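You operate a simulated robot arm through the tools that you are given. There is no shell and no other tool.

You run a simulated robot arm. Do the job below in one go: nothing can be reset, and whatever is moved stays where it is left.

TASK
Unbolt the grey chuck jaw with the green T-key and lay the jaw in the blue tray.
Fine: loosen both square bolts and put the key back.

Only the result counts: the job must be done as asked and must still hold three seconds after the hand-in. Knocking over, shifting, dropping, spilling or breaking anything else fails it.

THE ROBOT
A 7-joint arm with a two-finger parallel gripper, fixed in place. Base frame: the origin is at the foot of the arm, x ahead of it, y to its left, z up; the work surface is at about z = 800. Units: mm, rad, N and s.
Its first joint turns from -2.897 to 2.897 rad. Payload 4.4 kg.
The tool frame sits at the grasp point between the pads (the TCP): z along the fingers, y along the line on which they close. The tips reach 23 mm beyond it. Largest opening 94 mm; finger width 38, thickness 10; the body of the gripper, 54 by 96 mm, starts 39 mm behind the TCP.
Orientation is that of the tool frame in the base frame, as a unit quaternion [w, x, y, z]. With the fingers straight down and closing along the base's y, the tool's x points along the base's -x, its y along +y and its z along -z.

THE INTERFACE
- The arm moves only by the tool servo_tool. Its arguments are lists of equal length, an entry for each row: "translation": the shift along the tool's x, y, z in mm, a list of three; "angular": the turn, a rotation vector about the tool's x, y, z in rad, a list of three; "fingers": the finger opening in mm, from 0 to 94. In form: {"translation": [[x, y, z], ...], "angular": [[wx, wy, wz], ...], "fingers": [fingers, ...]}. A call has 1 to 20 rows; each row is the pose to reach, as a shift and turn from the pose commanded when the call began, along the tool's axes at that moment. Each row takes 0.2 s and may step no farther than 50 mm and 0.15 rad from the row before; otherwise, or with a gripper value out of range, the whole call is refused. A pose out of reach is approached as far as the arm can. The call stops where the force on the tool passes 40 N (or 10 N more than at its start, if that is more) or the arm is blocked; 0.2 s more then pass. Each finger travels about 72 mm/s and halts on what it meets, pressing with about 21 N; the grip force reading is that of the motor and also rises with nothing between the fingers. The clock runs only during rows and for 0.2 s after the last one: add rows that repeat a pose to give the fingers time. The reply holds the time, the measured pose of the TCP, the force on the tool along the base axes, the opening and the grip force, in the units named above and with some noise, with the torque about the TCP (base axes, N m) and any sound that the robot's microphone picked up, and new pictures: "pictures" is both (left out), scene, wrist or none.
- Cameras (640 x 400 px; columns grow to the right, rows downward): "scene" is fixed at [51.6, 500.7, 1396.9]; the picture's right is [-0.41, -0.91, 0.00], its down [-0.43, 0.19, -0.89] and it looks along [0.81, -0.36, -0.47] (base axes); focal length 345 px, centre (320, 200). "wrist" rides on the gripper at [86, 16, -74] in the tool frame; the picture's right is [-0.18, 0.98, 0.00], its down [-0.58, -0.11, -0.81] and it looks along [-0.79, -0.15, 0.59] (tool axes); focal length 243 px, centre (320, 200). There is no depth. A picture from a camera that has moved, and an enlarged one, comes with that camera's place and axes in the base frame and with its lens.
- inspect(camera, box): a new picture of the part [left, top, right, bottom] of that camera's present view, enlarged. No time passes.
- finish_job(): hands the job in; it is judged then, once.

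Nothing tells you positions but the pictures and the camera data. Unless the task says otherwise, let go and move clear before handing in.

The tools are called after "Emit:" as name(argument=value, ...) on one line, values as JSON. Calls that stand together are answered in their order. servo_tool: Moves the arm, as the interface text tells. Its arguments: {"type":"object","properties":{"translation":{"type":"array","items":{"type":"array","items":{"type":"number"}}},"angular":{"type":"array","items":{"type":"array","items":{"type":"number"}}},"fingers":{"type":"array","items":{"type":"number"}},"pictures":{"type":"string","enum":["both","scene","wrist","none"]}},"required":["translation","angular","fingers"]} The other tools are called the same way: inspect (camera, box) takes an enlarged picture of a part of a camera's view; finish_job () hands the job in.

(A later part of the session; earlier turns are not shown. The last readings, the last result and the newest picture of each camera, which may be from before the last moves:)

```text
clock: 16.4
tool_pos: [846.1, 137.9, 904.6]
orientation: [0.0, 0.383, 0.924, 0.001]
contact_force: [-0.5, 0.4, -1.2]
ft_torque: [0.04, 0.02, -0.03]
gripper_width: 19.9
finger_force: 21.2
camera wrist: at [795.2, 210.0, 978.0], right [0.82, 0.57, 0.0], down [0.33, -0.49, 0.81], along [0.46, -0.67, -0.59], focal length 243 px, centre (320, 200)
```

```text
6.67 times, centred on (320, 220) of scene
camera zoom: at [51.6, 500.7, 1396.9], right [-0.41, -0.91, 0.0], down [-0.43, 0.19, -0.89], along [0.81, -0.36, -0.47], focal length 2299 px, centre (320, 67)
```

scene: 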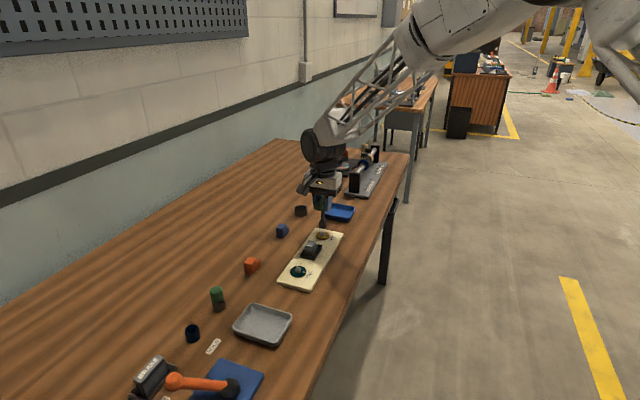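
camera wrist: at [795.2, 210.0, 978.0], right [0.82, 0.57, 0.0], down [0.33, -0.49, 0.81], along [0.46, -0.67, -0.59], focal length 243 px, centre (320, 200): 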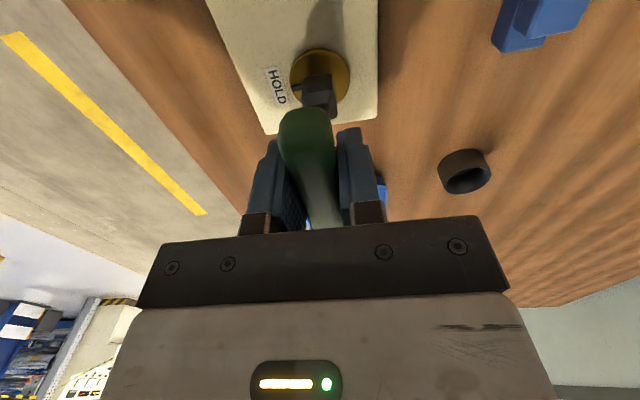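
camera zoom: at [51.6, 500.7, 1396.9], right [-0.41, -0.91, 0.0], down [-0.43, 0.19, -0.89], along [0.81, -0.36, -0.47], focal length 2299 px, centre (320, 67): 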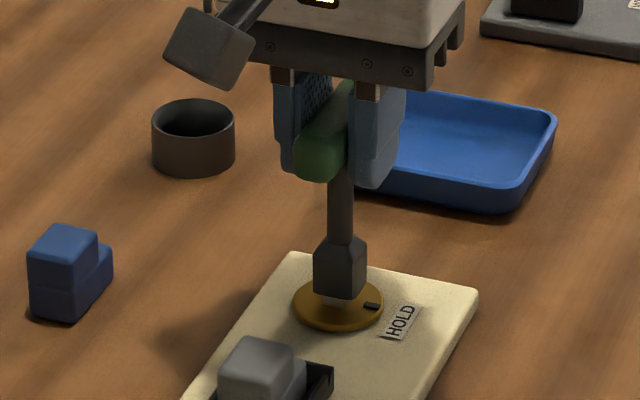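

There is no resistance and the socket has started over the bolt. I'm continuing down in small steps.

Emit:
servo_tool(translation=[[0, 0, 1.5], [0, 0, 3], [0, 0, 4.5], [0, 0, 6], [0, 0, 7], [0, 0, 7]], angular=[[0, 0, 0], [0, 0, 0], [0, 0, 0], [0, 0, 0], [0, 0, 0], [0, 0, 0]], fingers=[0, 0, 0, 0, 0, 0], pictures="wrist")

Emit:
inspect(camera="wrist", box=[270, 20, 370, 120])

Emit:
inspect(camera="scene", box=[290, 190, 350, 250])

```text
clock: 17.8
tool_pos: [845.3, 137.3, 898.1]
orientation: [0.0, 0.383, 0.924, 0.0]
contact_force: [-6.4, 1.9, 9.7]
ft_torque: [0.16, 0.32, -0.01]
gripper_width: 19.7
finger_force: 21.1
camera wrist: at [795.2, 209.8, 971.9], right [0.82, 0.57, 0.0], down [0.33, -0.49, 0.81], along [0.46, -0.66, -0.59], focal length 243 px, centre (320, 200)
```

wrist: 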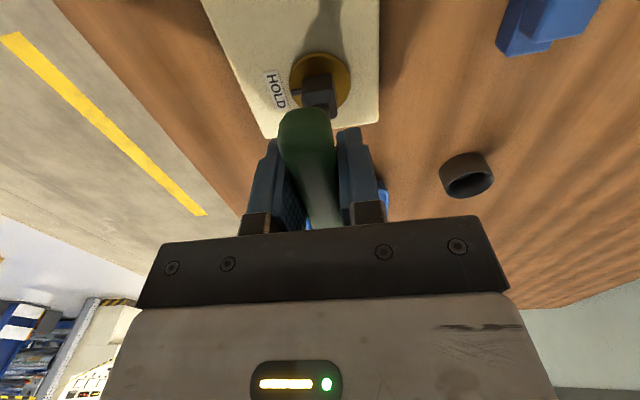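

```text
4.00 times, centred on (320, 70) of wrist
camera zoom: at [795.2, 209.8, 971.9], right [0.82, 0.57, 0.0], down [0.33, -0.49, 0.81], along [0.46, -0.66, -0.59], focal length 970 px, centre (320, 720)
```

zoom: 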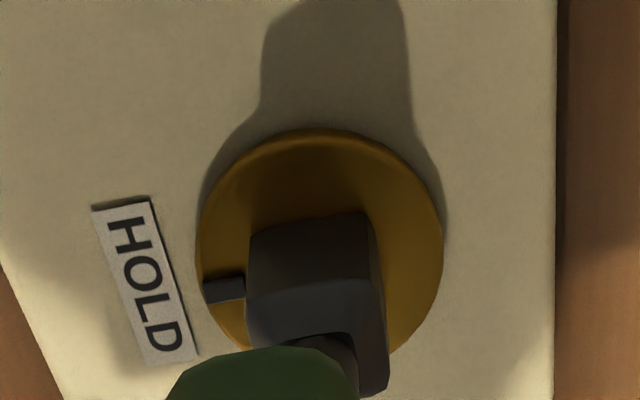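

```text
6.67 times, centred on (320, 220) of scene
camera zoom: at [51.6, 500.7, 1396.9], right [-0.41, -0.91, 0.0], down [-0.43, 0.19, -0.89], along [0.81, -0.36, -0.47], focal length 2299 px, centre (320, 67)
```

zoom: 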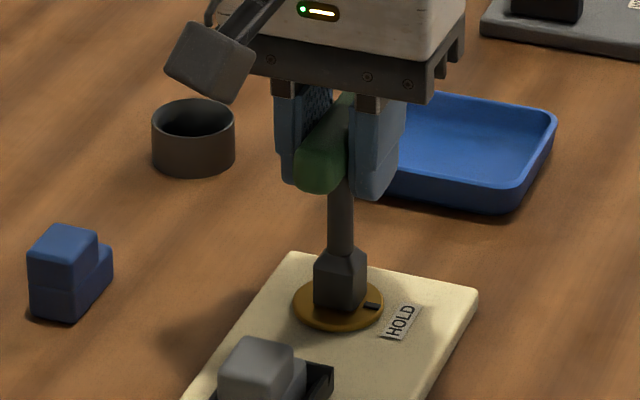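

The socket is seated on the gold bolt with about 10 N upward. I'm easing off the side load slightly and turning counter-clockwise a little to see how the bolt responds.

Emit:
servo_tool(translation=[[0.5, -0.3, -0.3], [0.5, -0.3, -0.3], [0.5, -0.3, -0.3], [0.5, -0.3, -0.3], [0.5, -0.3, -0.3]], angular=[[0, 0, 0], [0, 0, -0.1], [0, 0, -0.2], [0, 0, -0.3], [0, 0, -0.3]], fingers=[0, 0, 0, 0, 0], pictures="wrist")

Emit:
inspect(camera="wrist", box=[270, 20, 370, 120])

Emit:
inspect(camera="scene", box=[290, 190, 350, 250])

```text
clock: 19.0
tool_pos: [844.4, 138.4, 899.0]
orientation: [-0.001, 0.239, 0.971, -0.001]
contact_force: [-4.2, 4.6, 11.9]
ft_torque: [0.2, 0.21, -0.01]
gripper_width: 19.7
finger_force: 21.4
camera wrist: at [775.5, 192.4, 971.7], right [0.62, 0.78, 0.0], down [0.46, -0.37, 0.81], along [0.63, -0.5, -0.59], focal length 243 px, centre (320, 200)
```

wrist: 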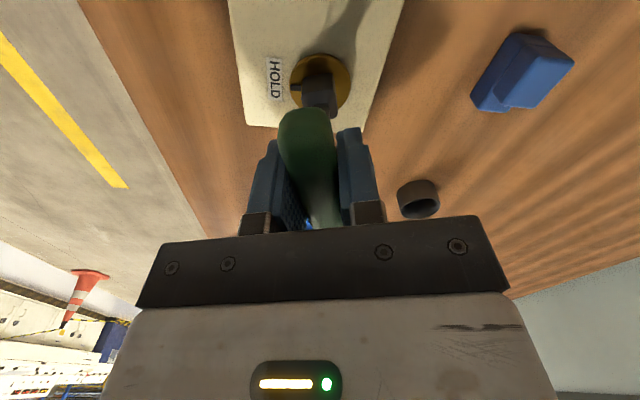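

```text
4.00 times, centred on (320, 70) of wrist
camera zoom: at [775.5, 192.4, 971.7], right [0.62, 0.78, 0.0], down [0.46, -0.37, 0.81], along [0.63, -0.5, -0.59], focal length 970 px, centre (320, 720)
```

zoom: 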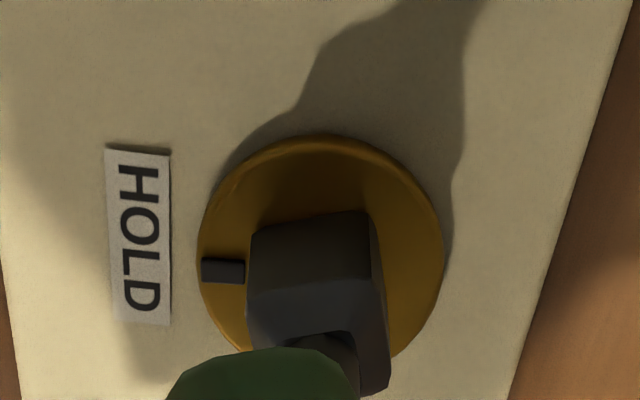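

```text
6.67 times, centred on (320, 220) of scene
camera zoom: at [51.6, 500.7, 1396.9], right [-0.41, -0.91, 0.0], down [-0.43, 0.19, -0.89], along [0.81, -0.36, -0.47], focal length 2299 px, centre (320, 67)
```

zoom: 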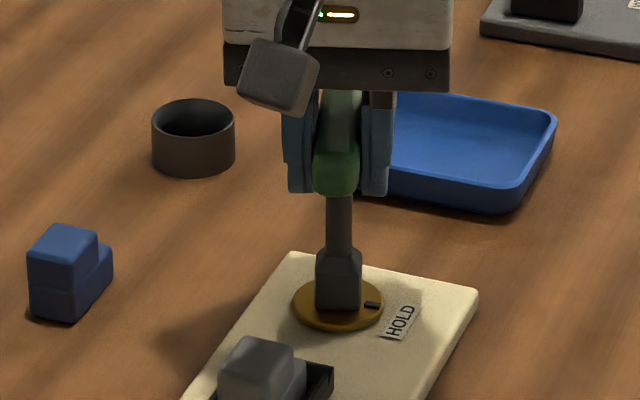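

The wrist and scene views suggest the disc marker hasn't moved and the torque is near zero. I'm looking closer at the contact before going on.

Emit:
inspect(camera="scene", box=[312, 220, 337, 245])

Emit:
inspect(camera="wrist", box=[285, 45, 355, 115])

```text
16.00 times, centred on (324, 232) of scene
camera zoom: at [51.6, 500.7, 1396.9], right [-0.41, -0.91, 0.0], down [-0.43, 0.19, -0.89], along [0.81, -0.36, -0.47], focal length 5517 px, centre (248, -320)
```

zoom: 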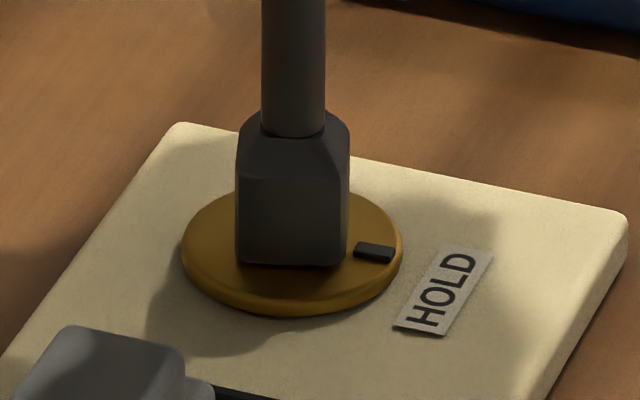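

```text
5.71 times, centred on (320, 80) of wrist
camera zoom: at [775.5, 192.4, 971.7], right [0.62, 0.78, 0.0], down [0.46, -0.37, 0.81], along [0.63, -0.5, -0.59], focal length 1386 px, centre (320, 886)
```

zoom: 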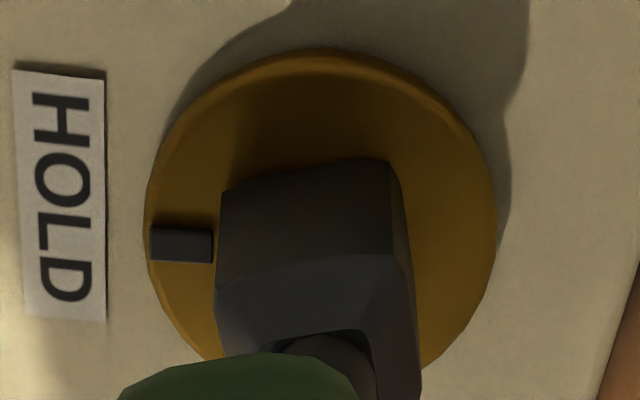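

The geometry shows the key has turned 17° with the gripper while the bolt has not moved, so the socket has play. I'm turning further to take up the slack, raising slightly to lower the down force.

Emit:
servo_tool(translation=[[0.3, -0.2, -0.4], [0.3, -0.2, -0.4], [0.3, -0.2, -0.4], [0.3, -0.2, -0.4], [0.3, -0.2, -0.4]], angular=[[0, 0, -0.06], [0, 0, -0.12], [0, 0, -0.18], [0, 0, -0.24], [0, 0, -0.3]], fingers=[0, 0, 0, 0, 0], pictures="wrist")

Emit:
inspect(camera="wrist", box=[285, 45, 355, 115])

Emit:
inspect(camera="scene", box=[312, 220, 337, 245])

```text
clock: 20.2
tool_pos: [844.7, 137.6, 898.0]
orientation: [0.0, 0.092, 0.996, 0.0]
contact_force: [6.7, 0.7, -4.7]
ft_torque: [0.07, -0.52, -0.05]
gripper_width: 19.8
finger_force: 20.9
camera wrist: at [761.6, 169.7, 971.8], right [0.36, 0.93, 0.0], down [0.55, -0.21, 0.81], along [0.75, -0.29, -0.59], focal length 243 px, centre (320, 200)
```

wrist: 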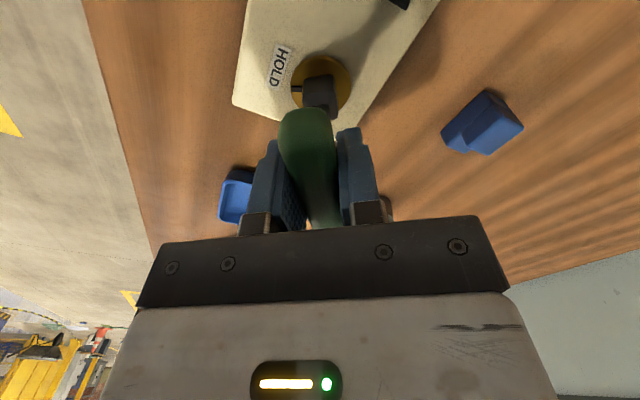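

```text
5.71 times, centred on (320, 80) of wrist
camera zoom: at [761.6, 169.7, 971.8], right [0.36, 0.93, 0.0], down [0.55, -0.21, 0.81], along [0.75, -0.29, -0.59], focal length 1386 px, centre (320, 886)
```

zoom: 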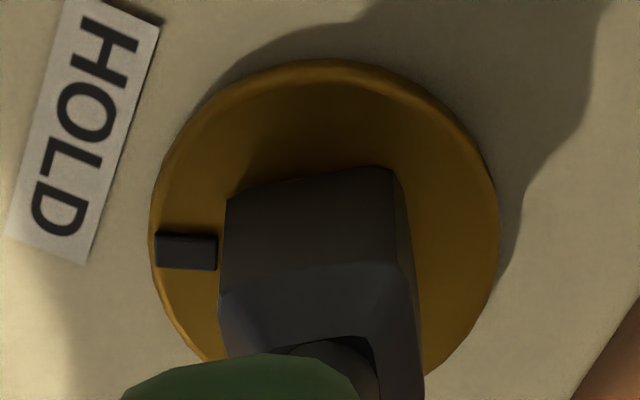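

```text
16.00 times, centred on (324, 232) of scene
camera zoom: at [51.6, 500.7, 1396.9], right [-0.41, -0.91, 0.0], down [-0.43, 0.19, -0.89], along [0.81, -0.36, -0.47], focal length 5517 px, centre (248, -320)
```

zoom: 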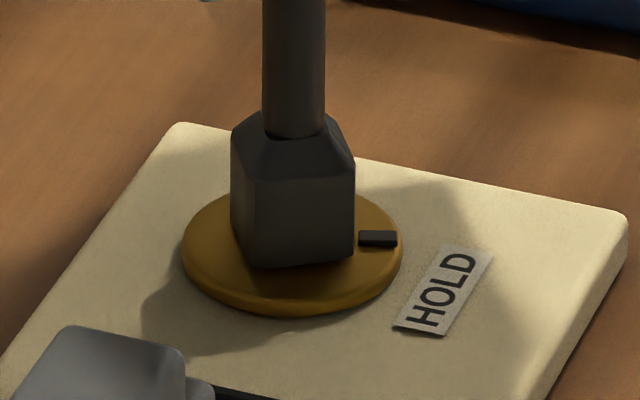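

The bolt is now turning counter-clockwise with the key after about 19° of slack, with very little torque. I'm continuing to turn.

Emit:
servo_tool(translation=[[-0.3, 0.1, 0.2], [-0.5, 0.1, 0.3], [-0.5, 0.1, 0.3], [-0.5, 0.1, 0.3], [-0.5, 0.1, 0.3], [-0.5, 0.1, 0.3]], angular=[[0, 0, -0.1], [0, 0, -0.2], [0, 0, -0.3], [0, 0, -0.4], [0, 0, -0.5], [0, 0, -0.6]], fingers=[0, 0, 0, 0, 0, 0], pictures="wrist")

Emit:
inspect(camera="wrist", box=[285, 45, 355, 115])

Emit:
inspect(camera="scene", box=[312, 220, 337, 245])

```text
clock: 21.6
tool_pos: [844.2, 138.2, 898.6]
orientation: [0.001, -0.208, 0.978, 0.0]
contact_force: [-5.8, 1.5, -2.9]
ft_torque: [0.15, 0.35, 0.03]
gripper_width: 19.7
finger_force: 21.0
camera wrist: at [758.5, 117.6, 971.8], right [-0.23, 0.97, 0.0], down [0.58, 0.14, 0.81], along [0.78, 0.19, -0.59], focal length 243 px, centre (320, 200)
```

wrist: 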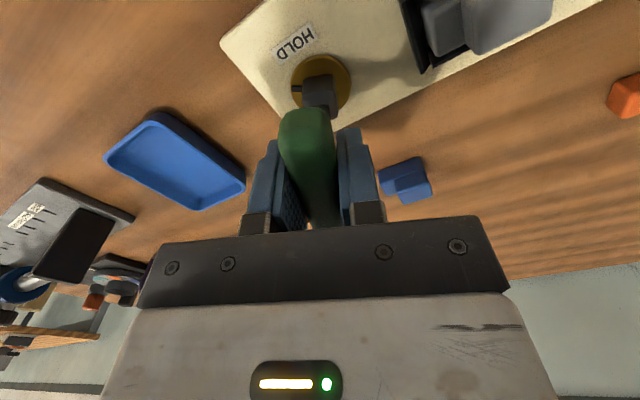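

```text
5.71 times, centred on (320, 80) of wrist
camera zoom: at [758.5, 117.6, 971.8], right [-0.23, 0.97, 0.0], down [0.58, 0.14, 0.81], along [0.78, 0.19, -0.59], focal length 1386 px, centre (320, 886)
```

zoom: 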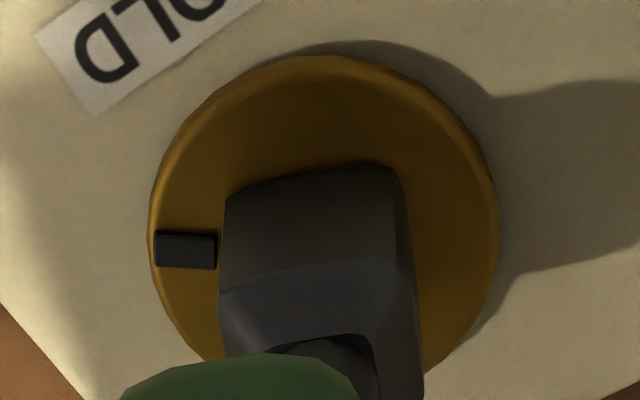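

```text
16.00 times, centred on (324, 232) of scene
camera zoom: at [51.6, 500.7, 1396.9], right [-0.41, -0.91, 0.0], down [-0.43, 0.19, -0.89], along [0.81, -0.36, -0.47], focal length 5517 px, centre (248, -320)
```

zoom: 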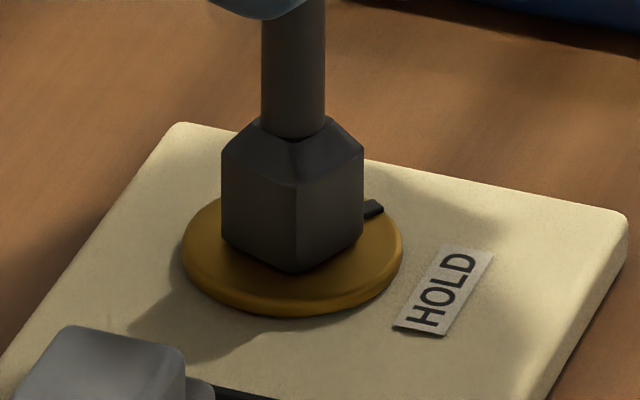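

The disc is following the key, with the bolt about 50° from HOLD. I'm continuing counter-clockwise and watching for a stop or a sound.

Emit:
servo_tool(translation=[[0.2, 0.15, 0.1], [0.2, 0.15, 0.1], [0.2, 0.15, 0.1], [0.2, 0.15, 0.1], [0.2, 0.15, 0.1], [0.2, 0.15, 0.1]], angular=[[0, 0, -0.1], [0, 0, -0.2], [0, 0, -0.3], [0, 0, -0.4], [0, 0, -0.5], [0, 0, -0.6]], fingers=[0, 0, 0, 0, 0, 0], pictures="wrist")

Emit:
inspect(camera="wrist", box=[285, 45, 355, 115])

Emit:
inspect(camera="scene", box=[312, 220, 337, 245])

```text
clock: 23.0
tool_pos: [844.8, 137.7, 899.4]
orientation: [0.0, -0.487, 0.873, 0.0]
contact_force: [-0.1, 2.0, -1.8]
ft_torque: [0.19, 0.02, -0.01]
gripper_width: 19.9
finger_force: 20.8
camera wrist: at [785.0, 72.8, 972.0], right [-0.74, 0.67, 0.0], down [0.4, 0.44, 0.81], along [0.54, 0.6, -0.59], focal length 243 px, centre (320, 200)
```

wrist: 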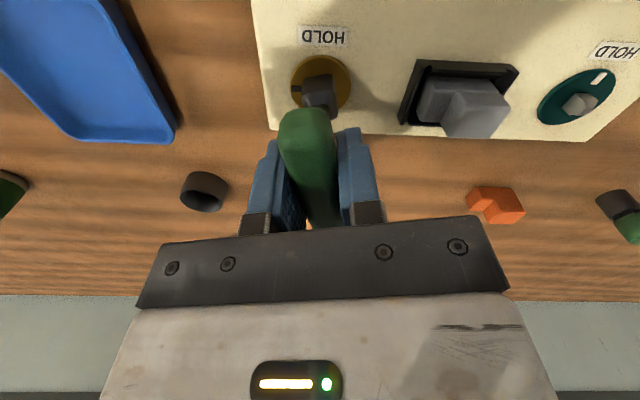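

```text
5.71 times, centred on (320, 80) of wrist
camera zoom: at [785.0, 72.8, 972.0], right [-0.74, 0.67, 0.0], down [0.4, 0.44, 0.81], along [0.54, 0.6, -0.59], focal length 1386 px, centre (320, 886)
```

zoom: 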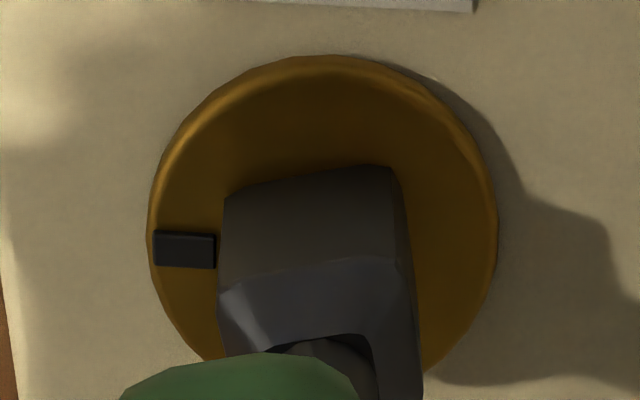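

```text
16.00 times, centred on (324, 232) of scene
camera zoom: at [51.6, 500.7, 1396.9], right [-0.41, -0.91, 0.0], down [-0.43, 0.19, -0.89], along [0.81, -0.36, -0.47], focal length 5517 px, centre (248, -320)
```

zoom: 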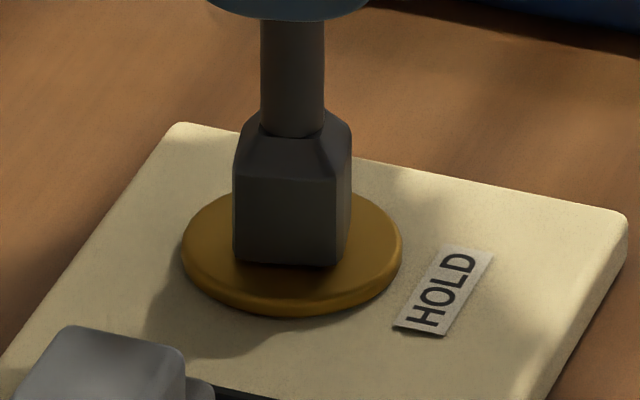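

The bolt is now about 84° from HOLD with still no stop. I'm continuing to turn.

Emit:
servo_tool(translation=[[0, 0, 0], [0, 0, 0], [0, 0, 0], [0, 0, 0], [0, 0, 0], [0, 0, 0]], angular=[[0, 0, -0.1], [0, 0, -0.2], [0, 0, -0.3], [0, 0, -0.4], [0, 0, -0.5], [0, 0, -0.6]], fingers=[0, 0, 0, 0, 0, 0])

Emit:
inspect(camera="wrist", box=[285, 45, 355, 115])

```text
clock: 24.4
tool_pos: [844.3, 137.7, 899.2]
orientation: [0.001, 0.724, -0.69, 0.0]
contact_force: [0.3, -1.8, 0.6]
ft_torque: [-0.03, -0.08, -1.16]
gripper_width: 33.4
finger_force: 20.9
camera wrist: at [831.9, 51.0, 971.8], right [-0.99, 0.14, 0.0], down [0.08, 0.59, 0.81], along [0.11, 0.8, -0.59], focal length 243 px, centre (320, 200)
```

scene: 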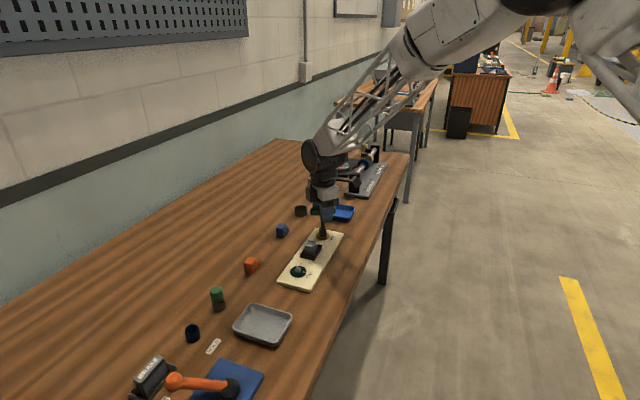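
wrist: 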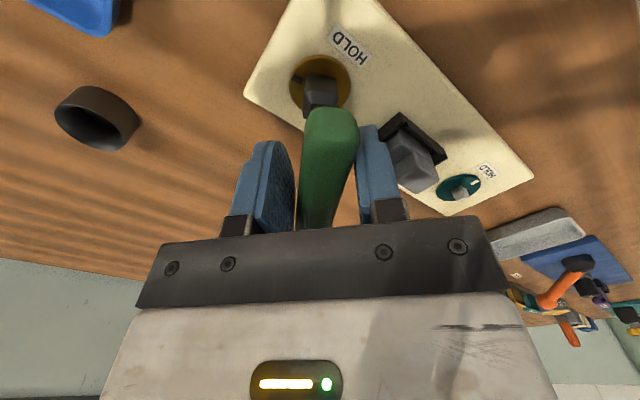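

```text
5.71 times, centred on (320, 80) of wrist
camera zoom: at [831.9, 51.0, 971.8], right [-0.99, 0.14, 0.0], down [0.08, 0.59, 0.81], along [0.11, 0.8, -0.59], focal length 1386 px, centre (320, 886)
```

zoom: 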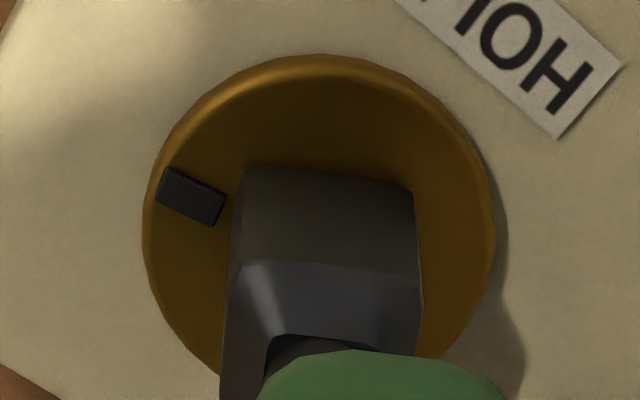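

The bolt has hit a firm stop about 97° counter-clockwise from HOLD: the torque rose to 1.2 N m and the handle twisted a little in the grip. I'm rotating back to realign the fingers with the handle.

Emit:
servo_tool(translation=[[0, 0, 0], [0, 0, 0], [0, 0, 0], [0, 0, 0], [0, 0, 0]], angular=[[0, 0, 0.1], [0, 0, 0.2], [0, 0, 0.3], [0, 0, 0.36], [0, 0, 0.36]], fingers=[0, 0, 0, 0, 0], pictures="wrist")

Emit:
inspect(camera="wrist", box=[285, 45, 355, 115])

Emit:
inspect(camera="scene", box=[300, 190, 350, 245])

```text
clock: 25.6
tool_pos: [845.5, 138.3, 899.4]
orientation: [0.0, -0.587, 0.81, 0.001]
contact_force: [0.9, -0.8, 1.6]
ft_torque: [-0.1, -0.06, -0.57]
gripper_width: 20.1
finger_force: 21.3
camera wrist: at [801.9, 61.0, 972.0], right [-0.88, 0.48, 0.0], down [0.28, 0.52, 0.81], along [0.39, 0.71, -0.59], focal length 243 px, centre (320, 200)
```

wrist: 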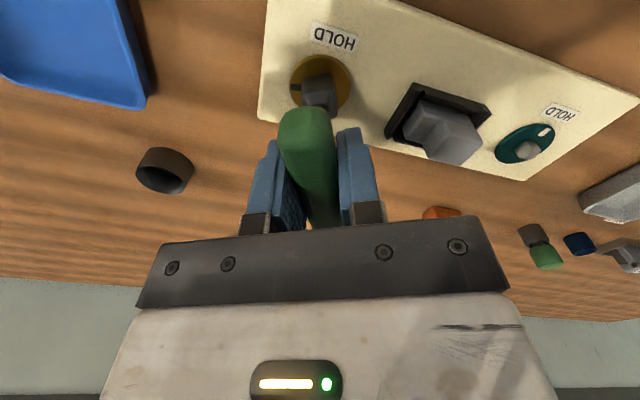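

```text
5.71 times, centred on (320, 80) of wrist
camera zoom: at [801.9, 61.0, 972.0], right [-0.88, 0.48, 0.0], down [0.28, 0.52, 0.81], along [0.39, 0.71, -0.59], focal length 1386 px, centre (320, 886)
```

zoom: 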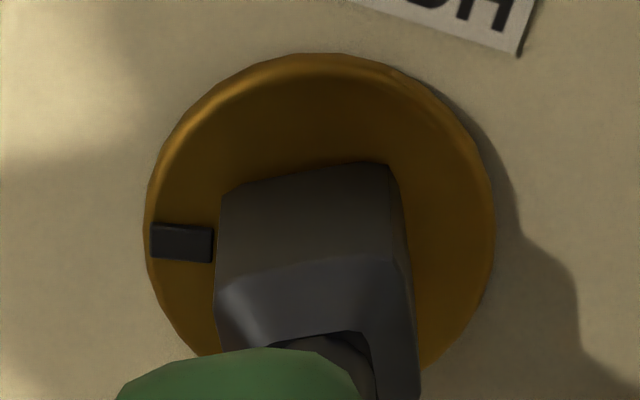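

```text
7.27 times, centred on (325, 218) of scene
camera zoom: at [51.6, 500.7, 1396.9], right [-0.41, -0.91, 0.0], down [-0.43, 0.19, -0.89], along [0.81, -0.36, -0.47], focal length 2508 px, centre (284, 73)
```

zoom: 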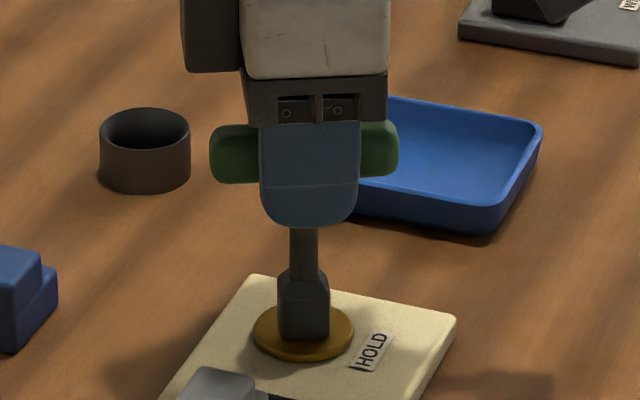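

The grip is flush again and the marker sits at 322°, so the bolt stays loosened by about 97°. I'm backing off half the socket slack to relieve the torque, then lifting the key off.

Emit:
servo_tool(translation=[[0, 0, 0], [0, 0, 0], [0, 0, 0], [0, 0, 0], [0, 0, -3], [0, 0, -8], [0, 0, -16], [0, 0, -30], [0, 0, -40], [0, 0, -40]], angular=[[0, 0, 0.1], [0, 0, 0.2], [0, 0, 0.32], [0, 0, 0.32], [0, 0, 0.32], [0, 0, 0.32], [0, 0, 0.32], [0, 0, 0.32], [0, 0, 0.32], [0, 0, 0.32]], fingers=[0, 0, 0, 0, 0, 0, 0, 0, 0, 0])

Emit:
inspect(camera="wrist", box=[270, 20, 370, 120])

Emit:
inspect(camera="scene", box=[290, 190, 350, 250])

```text
clock: 27.8
tool_pos: [845.9, 138.3, 939.3]
orientation: [-0.001, -0.451, 0.892, 0.0]
contact_force: [-0.5, 0.1, -2.3]
ft_torque: [-0.04, -0.04, 0.03]
gripper_width: 19.6
finger_force: 21.8
camera wrist: at [780.0, 78.0, 1012.1], right [-0.68, 0.73, 0.0], down [0.43, 0.4, 0.81], along [0.59, 0.55, -0.59], focal length 243 px, centre (320, 200)
```

scene: 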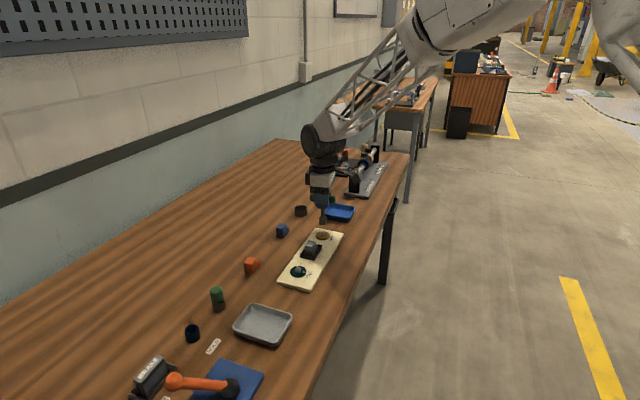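
wrist: 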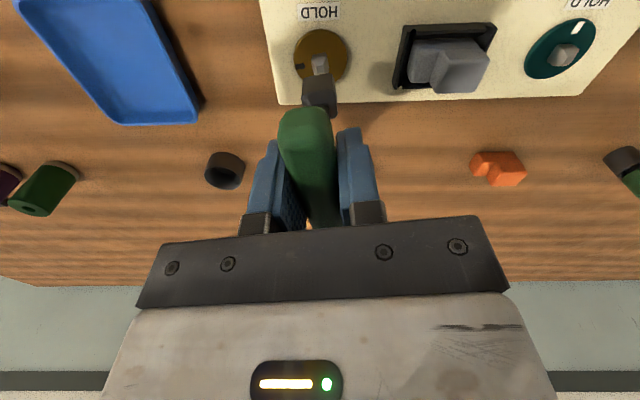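

```text
4.00 times, centred on (320, 70) of wrist
camera zoom: at [780.0, 78.0, 1012.1], right [-0.68, 0.73, 0.0], down [0.43, 0.4, 0.81], along [0.59, 0.55, -0.59], focal length 970 px, centre (320, 720)
```

zoom: 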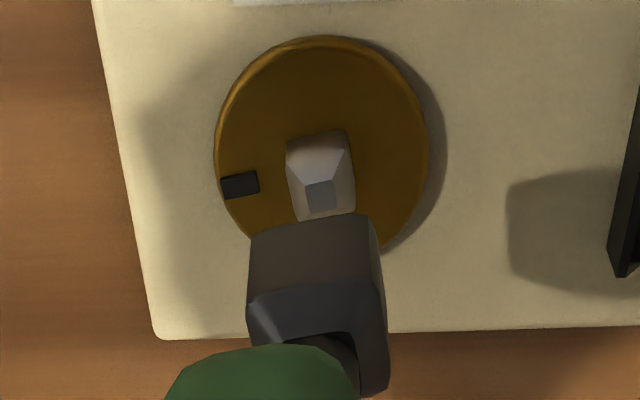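

```text
6.67 times, centred on (320, 220) of scene
camera zoom: at [51.6, 500.7, 1396.9], right [-0.41, -0.91, 0.0], down [-0.43, 0.19, -0.89], along [0.81, -0.36, -0.47], focal length 2299 px, centre (320, 67)
```

zoom: 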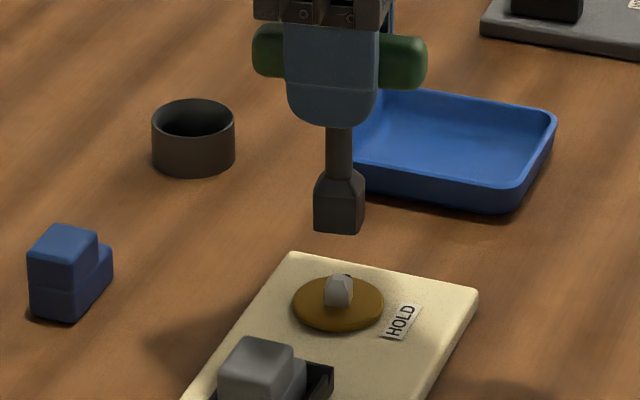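

The gold bolt stays loosened with its marker at 322°, and the key came off cleanly. I'm lifting over the jaw, moving to the teal bolt at (717.3, 265.4) and turning the key back to 45° to match its square.

Emit:
servo_tool(translation=[[0, 0, -20], [0, 0, -40], [-4, 25, -40], [-8, 50, -40], [-12, 76, -40], [-16, 101, -40], [-20, 127, -40], [-24, 152, -40], [-27.7, 177.7, -40], [-27.7, 177.7, -30], [-27.7, 177.7, -15], [-27.7, 177.7, 0], [-27.7, 177.7, 8], [-27.7, 177.7, 8], [-27.7, 177.7, 8]], angular=[[0, 0, 0.13], [0, 0, 0.26], [0, 0, 0.39], [0, 0, 0.53], [0, 0, 0.67], [0, 0, 0.81], [0, 0, 0.95], [0, 0, 1.09], [0, 0, 1.23], [0, 0, 1.37], [0, 0, 1.5], [0, 0, 1.62], [0, 0, 1.721], [0, 0, 1.721], [0, 0, 1.721]], fingers=[0, 0, 0, 0, 0, 0, 0, 0, 0, 0, 0, 0, 0, 0, 0])

Emit:
inspect(camera="wrist", box=[270, 20, 370, 120])

Emit:
inspect(camera="scene", box=[270, 220, 340, 290])

```text
clock: 31.0
tool_pos: [717.4, 265.2, 930.3]
orientation: [0.0, 0.383, 0.924, 0.0]
contact_force: [-0.6, -1.1, -1.1]
ft_torque: [-0.01, 0.0, 0.01]
gripper_width: 19.7
finger_force: 20.7
camera wrist: at [667.1, 338.0, 1003.1], right [0.83, 0.56, 0.0], down [0.33, -0.49, 0.81], along [0.46, -0.67, -0.59], focal length 243 px, centre (320, 200)
```

scene: 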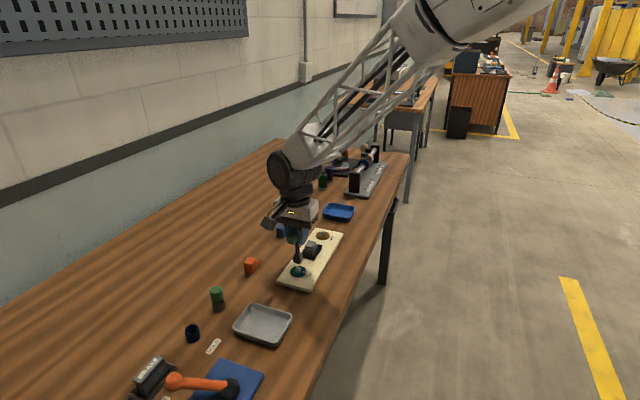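
wrist: 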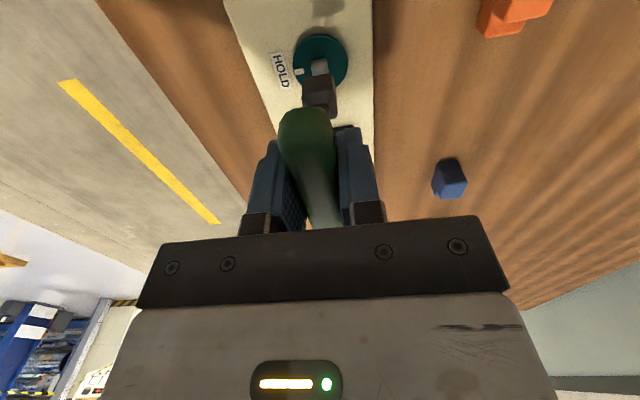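

```text
4.00 times, centred on (320, 70) of wrist
camera zoom: at [667.1, 338.0, 1003.1], right [0.83, 0.56, 0.0], down [0.33, -0.49, 0.81], along [0.46, -0.67, -0.59], focal length 970 px, centre (320, 720)
```

zoom: 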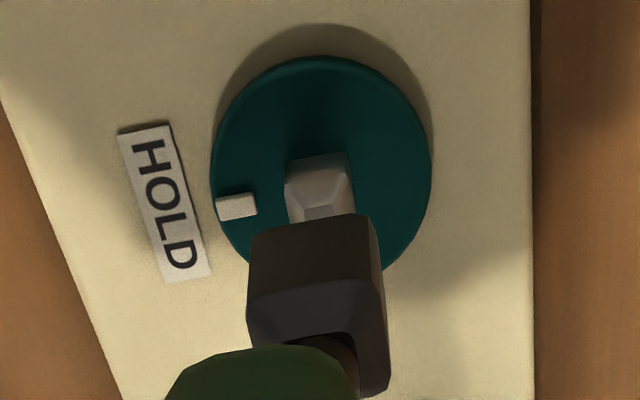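

```text
5.71 times, centred on (305, 255) of scene
camera zoom: at [51.6, 500.7, 1396.9], right [-0.41, -0.91, 0.0], down [-0.43, 0.19, -0.89], along [0.81, -0.36, -0.47], focal length 1970 px, centre (406, -114)
```

zoom: 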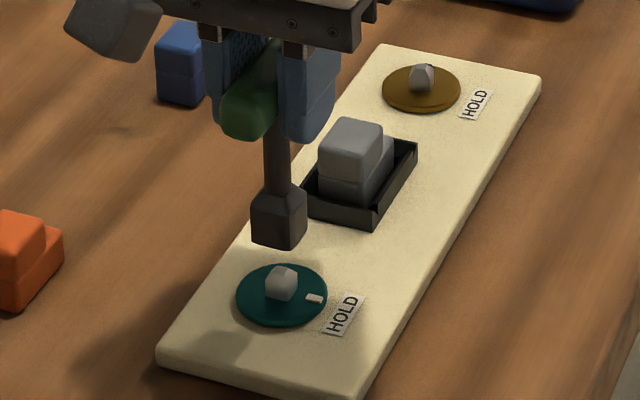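

The key hangs over the teal bolt within about a millimetre and at the right angle. I'm trimming and lowering it onto the bolt.

Emit:
servo_tool(translation=[[-0.7, -0.2, 8], [-0.7, -0.2, 16], [-0.7, -0.2, 20], [-0.7, -0.2, 22], [-0.7, -0.2, 24], [-0.7, -0.2, 26], [-0.7, -0.2, 28], [-0.7, -0.2, 29.5], [-0.7, -0.2, 30.5], [-0.7, -0.2, 30.5]], angular=[[0, 0, 0], [0, 0, 0], [0, 0, 0], [0, 0, 0], [0, 0, 0], [0, 0, 0], [0, 0, 0], [0, 0, 0], [0, 0, 0], [0, 0, 0]], fingers=[0, 0, 0, 0, 0, 0, 0, 0, 0, 0], pictures="wrist")

Emit:
inspect(camera="scene", box=[280, 240, 320, 290])

Emit:
inspect(camera="wrist", box=[285, 45, 355, 115])

```text
clock: 33.2
tool_pos: [718.3, 264.1, 900.6]
orientation: [0.0, 0.384, 0.923, 0.0]
contact_force: [-4.0, 5.6, 1.3]
ft_torque: [0.44, 0.37, -0.03]
gripper_width: 19.9
finger_force: 20.5
camera wrist: at [668.4, 337.0, 973.6], right [0.83, 0.56, 0.0], down [0.33, -0.49, 0.81], along [0.46, -0.67, -0.59], focal length 243 px, centre (320, 200)
```

wrist: 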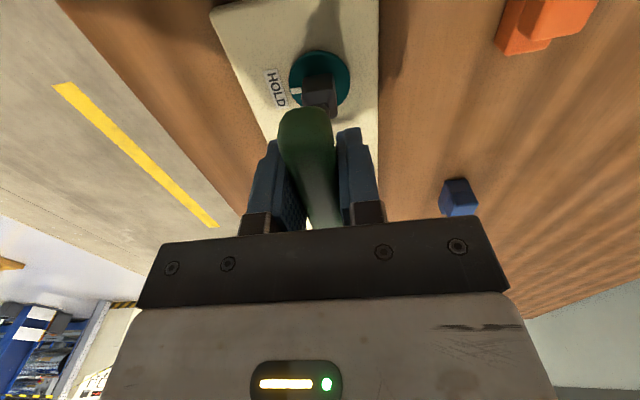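

```text
8.00 times, centred on (300, 265) of scene
camera zoom: at [51.6, 500.7, 1396.9], right [-0.41, -0.91, 0.0], down [-0.43, 0.19, -0.89], along [0.81, -0.36, -0.47], focal length 2759 px, centre (480, -320)
```

zoom: 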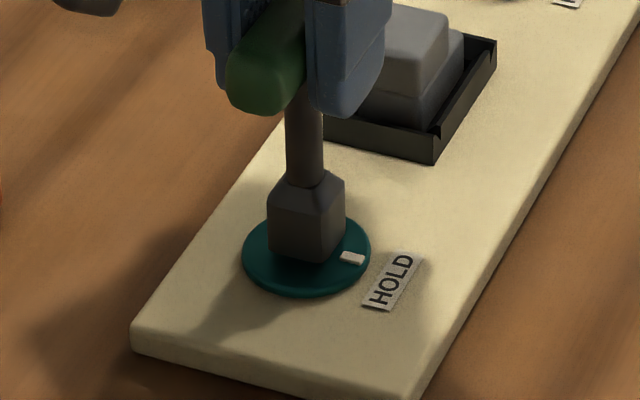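

```text
5.71 times, centred on (320, 80) of wrist
camera zoom: at [668.4, 337.0, 973.6], right [0.83, 0.56, 0.0], down [0.33, -0.49, 0.81], along [0.46, -0.67, -0.59], focal length 1386 px, centre (320, 886)
```

zoom: 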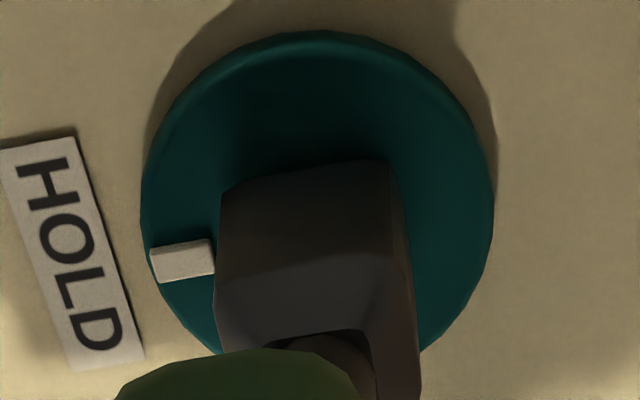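

The socket is on the teal bolt with only a light side load. I'm easing it off, seating 1 mm more and turning counter-clockwise past the slack.

Emit:
servo_tool(translation=[[0.7, 0, 0.5], [0.7, 0, 1.0], [0.7, 0, 1.0], [0.7, 0, 1.0], [0.7, 0, 1.0], [0.7, 0, 1.0], [0.7, 0, 1.0]], angular=[[0, 0, 0], [0, 0, -0.12], [0, 0, -0.24], [0, 0, -0.34], [0, 0, -0.42], [0, 0, -0.5], [0, 0, -0.5]], fingers=[0, 0, 0, 0, 0, 0, 0], pictures="wrist")

Emit:
inspect(camera="scene", box=[280, 240, 320, 290])

Emit:
inspect(camera="wrist", box=[285, 45, 355, 115])

```text
clock: 34.8
tool_pos: [718.7, 265.3, 899.5]
orientation: [0.0, 0.141, 0.99, 0.0]
contact_force: [-7.9, -2.7, -6.8]
ft_torque: [-0.16, 0.6, -0.02]
gripper_width: 19.9
finger_force: 20.9
camera wrist: at [639.4, 305.6, 972.1], right [0.45, 0.89, 0.0], down [0.53, -0.27, 0.81], along [0.72, -0.36, -0.59], focal length 243 px, centre (320, 200)
```

wrist: 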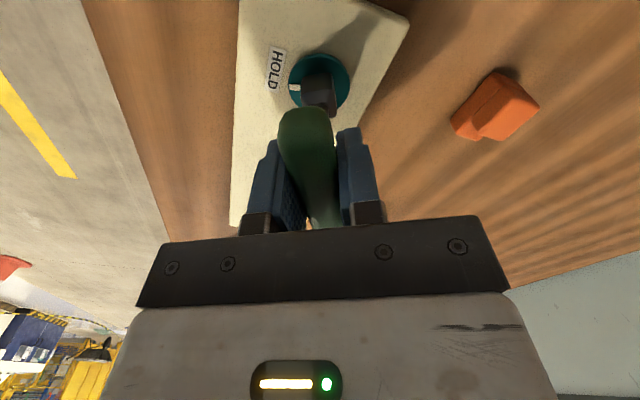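

```text
8.00 times, centred on (300, 265) of scene
camera zoom: at [51.6, 500.7, 1396.9], right [-0.41, -0.91, 0.0], down [-0.43, 0.19, -0.89], along [0.81, -0.36, -0.47], focal length 2759 px, centre (480, -320)
```

zoom: 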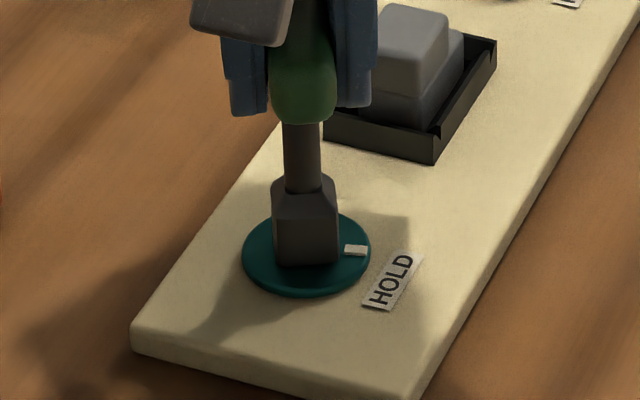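

```text
5.71 times, centred on (320, 80) of wrist
camera zoom: at [639.4, 305.6, 972.1], right [0.45, 0.89, 0.0], down [0.53, -0.27, 0.81], along [0.72, -0.36, -0.59], focal length 1386 px, centre (320, 886)
```

zoom: 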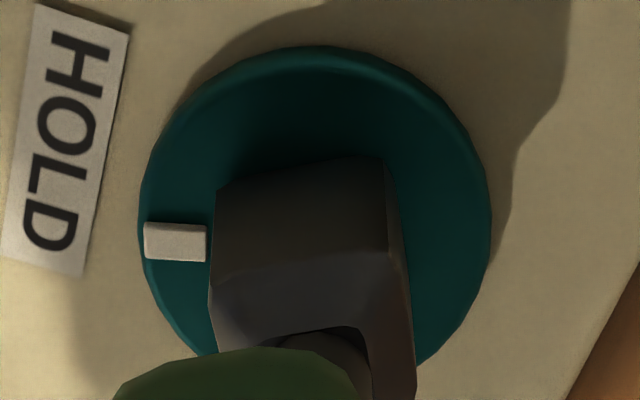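

The teal bolt is turning counter-clockwise with the key as well. I'm continuing to just short of the expected stop.

Emit:
servo_tool(translation=[[0.3, -0.3, 0.2], [0.3, -0.3, 0.2], [0.3, -0.3, 0.2], [0.3, -0.3, 0.2], [0.3, -0.3, 0.2], [0.3, -0.3, 0.2], [0.3, -0.3, 0.2], [0.3, -0.3, 0.2], [0.3, -0.3, 0.2], [0.3, -0.3, 0.2], [0.3, -0.3, 0.2], [0.3, -0.3, 0.2]], angular=[[0, 0, -0.12], [0, 0, -0.24], [0, 0, -0.36], [0, 0, -0.48], [0, 0, -0.6], [0, 0, -0.72], [0, 0, -0.84], [0, 0, -0.96], [0, 0, -1.08], [0, 0, -1.2], [0, 0, -1.32], [0, 0, -1.4]], fingers=[0, 0, 0, 0, 0, 0, 0, 0, 0, 0, 0, 0], pictures="wrist")

Emit:
inspect(camera="wrist", box=[285, 45, 355, 115])

```text
clock: 37.4
tool_pos: [719.6, 266.0, 899.1]
orientation: [-0.001, -0.529, 0.849, 0.0]
contact_force: [1.4, 6.5, 1.3]
ft_torque: [0.55, -0.11, -0.06]
gripper_width: 19.8
finger_force: 21.6
camera wrist: at [664.5, 194.5, 972.3], right [-0.8, 0.6, 0.0], down [0.35, 0.47, 0.81], along [0.48, 0.65, -0.59], focal length 243 px, centre (320, 200)
```

wrist: 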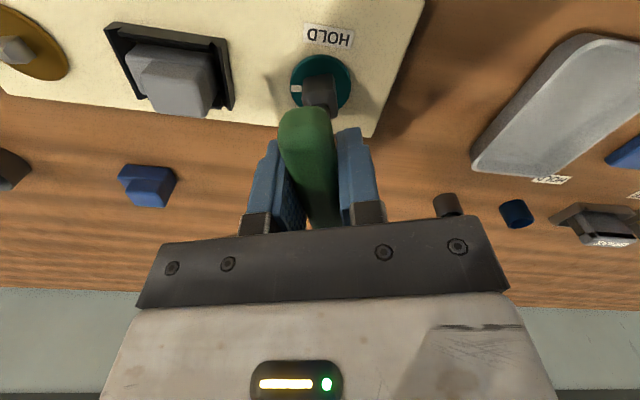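

```text
5.71 times, centred on (320, 80) of wrist
camera zoom: at [664.5, 194.5, 972.3], right [-0.8, 0.6, 0.0], down [0.35, 0.47, 0.81], along [0.48, 0.65, -0.59], focal length 1386 px, centre (320, 886)
```

zoom: 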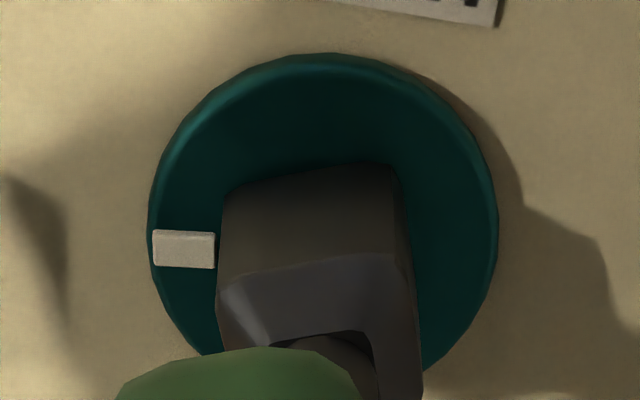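

The teal bolt has followed to about 90° with no stop yet. I'm turning the last few degrees gently while watching the torque.

Emit:
servo_tool(translation=[[0, 0.3, 0], [0, 0.3, 0], [0, 0.3, 0], [0, 0.3, 0]], angular=[[0, 0, -0.05], [0, 0, -0.1], [0, 0, -0.14], [0, 0, -0.14]], fingers=[0, 0, 0, 0], pictures="wrist")

Emit:
inspect(camera="wrist", box=[285, 45, 355, 115])

```text
clock: 38.4
tool_pos: [717.8, 265.9, 898.9]
orientation: [0.0, -0.588, 0.809, 0.0]
contact_force: [-0.9, 1.1, 7.2]
ft_torque: [0.02, 0.05, -0.53]
gripper_width: 19.7
finger_force: 21.0
camera wrist: at [674.5, 187.8, 972.1], right [-0.88, 0.48, 0.0], down [0.28, 0.52, 0.81], along [0.39, 0.71, -0.59], focal length 243 px, centre (320, 200)
```

wrist: 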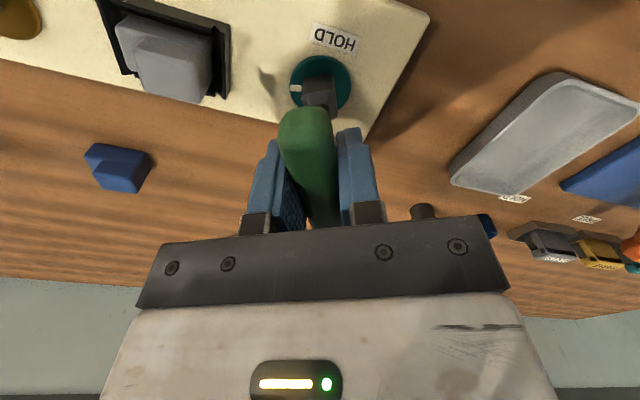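

```text
5.71 times, centred on (320, 80) of wrist
camera zoom: at [674.5, 187.8, 972.1], right [-0.88, 0.48, 0.0], down [0.28, 0.52, 0.81], along [0.39, 0.71, -0.59], focal length 1386 px, centre (320, 886)
```

zoom: 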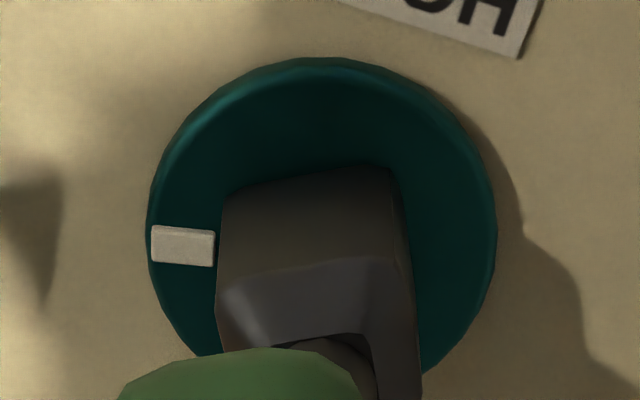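

The teal bolt has reached the same stop at -0.53 N m. I'm backing off half the slack and lifting the key straight up.

Emit:
servo_tool(translation=[[0, 0, 0], [0, 0, 0], [0, 0, 0], [0, 0, 0], [0, 0, -3], [0, 0, -8], [0, 0, -16], [0, 0, -30], [0, 0, -50], [0, 0, -70], [0, 0, -70]], angular=[[0, 0, 0.1], [0, 0, 0.2], [0, 0, 0.32], [0, 0, 0.32], [0, 0, 0.32], [0, 0, 0.32], [0, 0, 0.32], [0, 0, 0.32], [0, 0, 0.32], [0, 0, 0.32], [0, 0, 0.32]], fingers=[0, 0, 0, 0, 0, 0, 0, 0, 0, 0, 0])

Emit:
inspect(camera="wrist", box=[270, 20, 370, 120])

Emit:
inspect(camera="scene", box=[270, 220, 350, 300])

```text
clock: 40.8
tool_pos: [716.7, 265.2, 968.5]
orientation: [0.0, -0.45, 0.893, 0.0]
contact_force: [0.4, -0.6, -1.9]
ft_torque: [-0.01, -0.04, -0.03]
gripper_width: 19.8
finger_force: 21.1
camera wrist: at [652.2, 206.1, 1041.7], right [-0.68, 0.73, 0.0], down [0.43, 0.4, 0.81], along [0.59, 0.55, -0.59], focal length 243 px, centre (320, 200)
```

scene: 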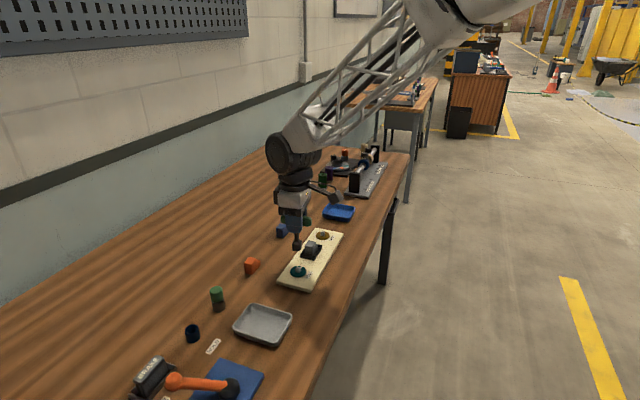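
wrist: 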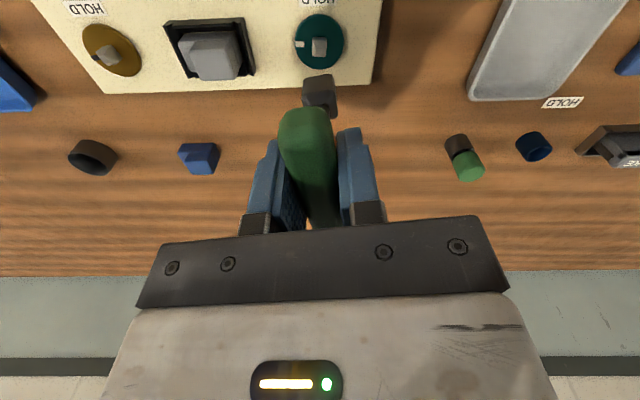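

```text
4.00 times, centred on (320, 70) of wrist
camera zoom: at [652.2, 206.1, 1041.7], right [-0.68, 0.73, 0.0], down [0.43, 0.4, 0.81], along [0.59, 0.55, -0.59], focal length 970 px, centre (320, 720)
```

zoom: 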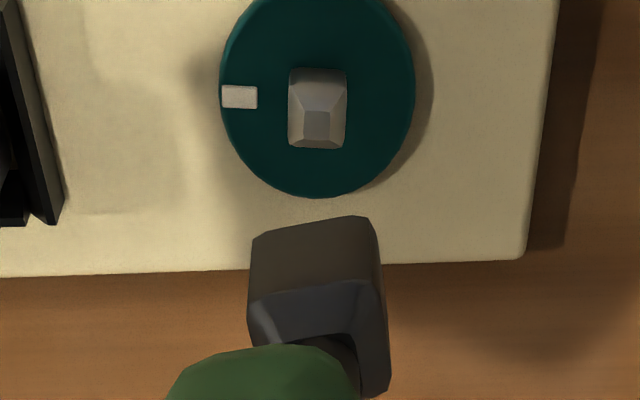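

```text
5.00 times, centred on (310, 260) of scene
camera zoom: at [51.6, 500.7, 1396.9], right [-0.41, -0.91, 0.0], down [-0.43, 0.19, -0.89], along [0.81, -0.36, -0.47], focal length 1724 px, centre (370, -100)
```

zoom: 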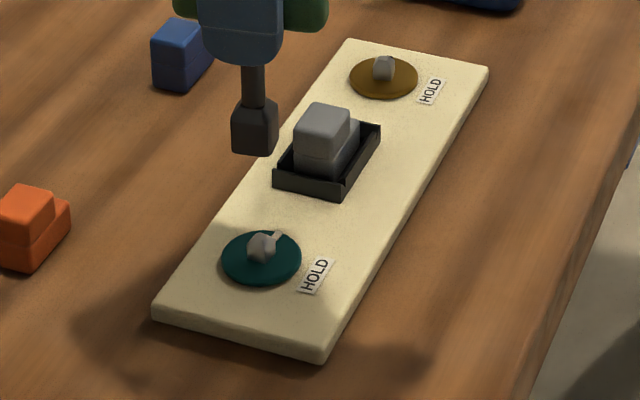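

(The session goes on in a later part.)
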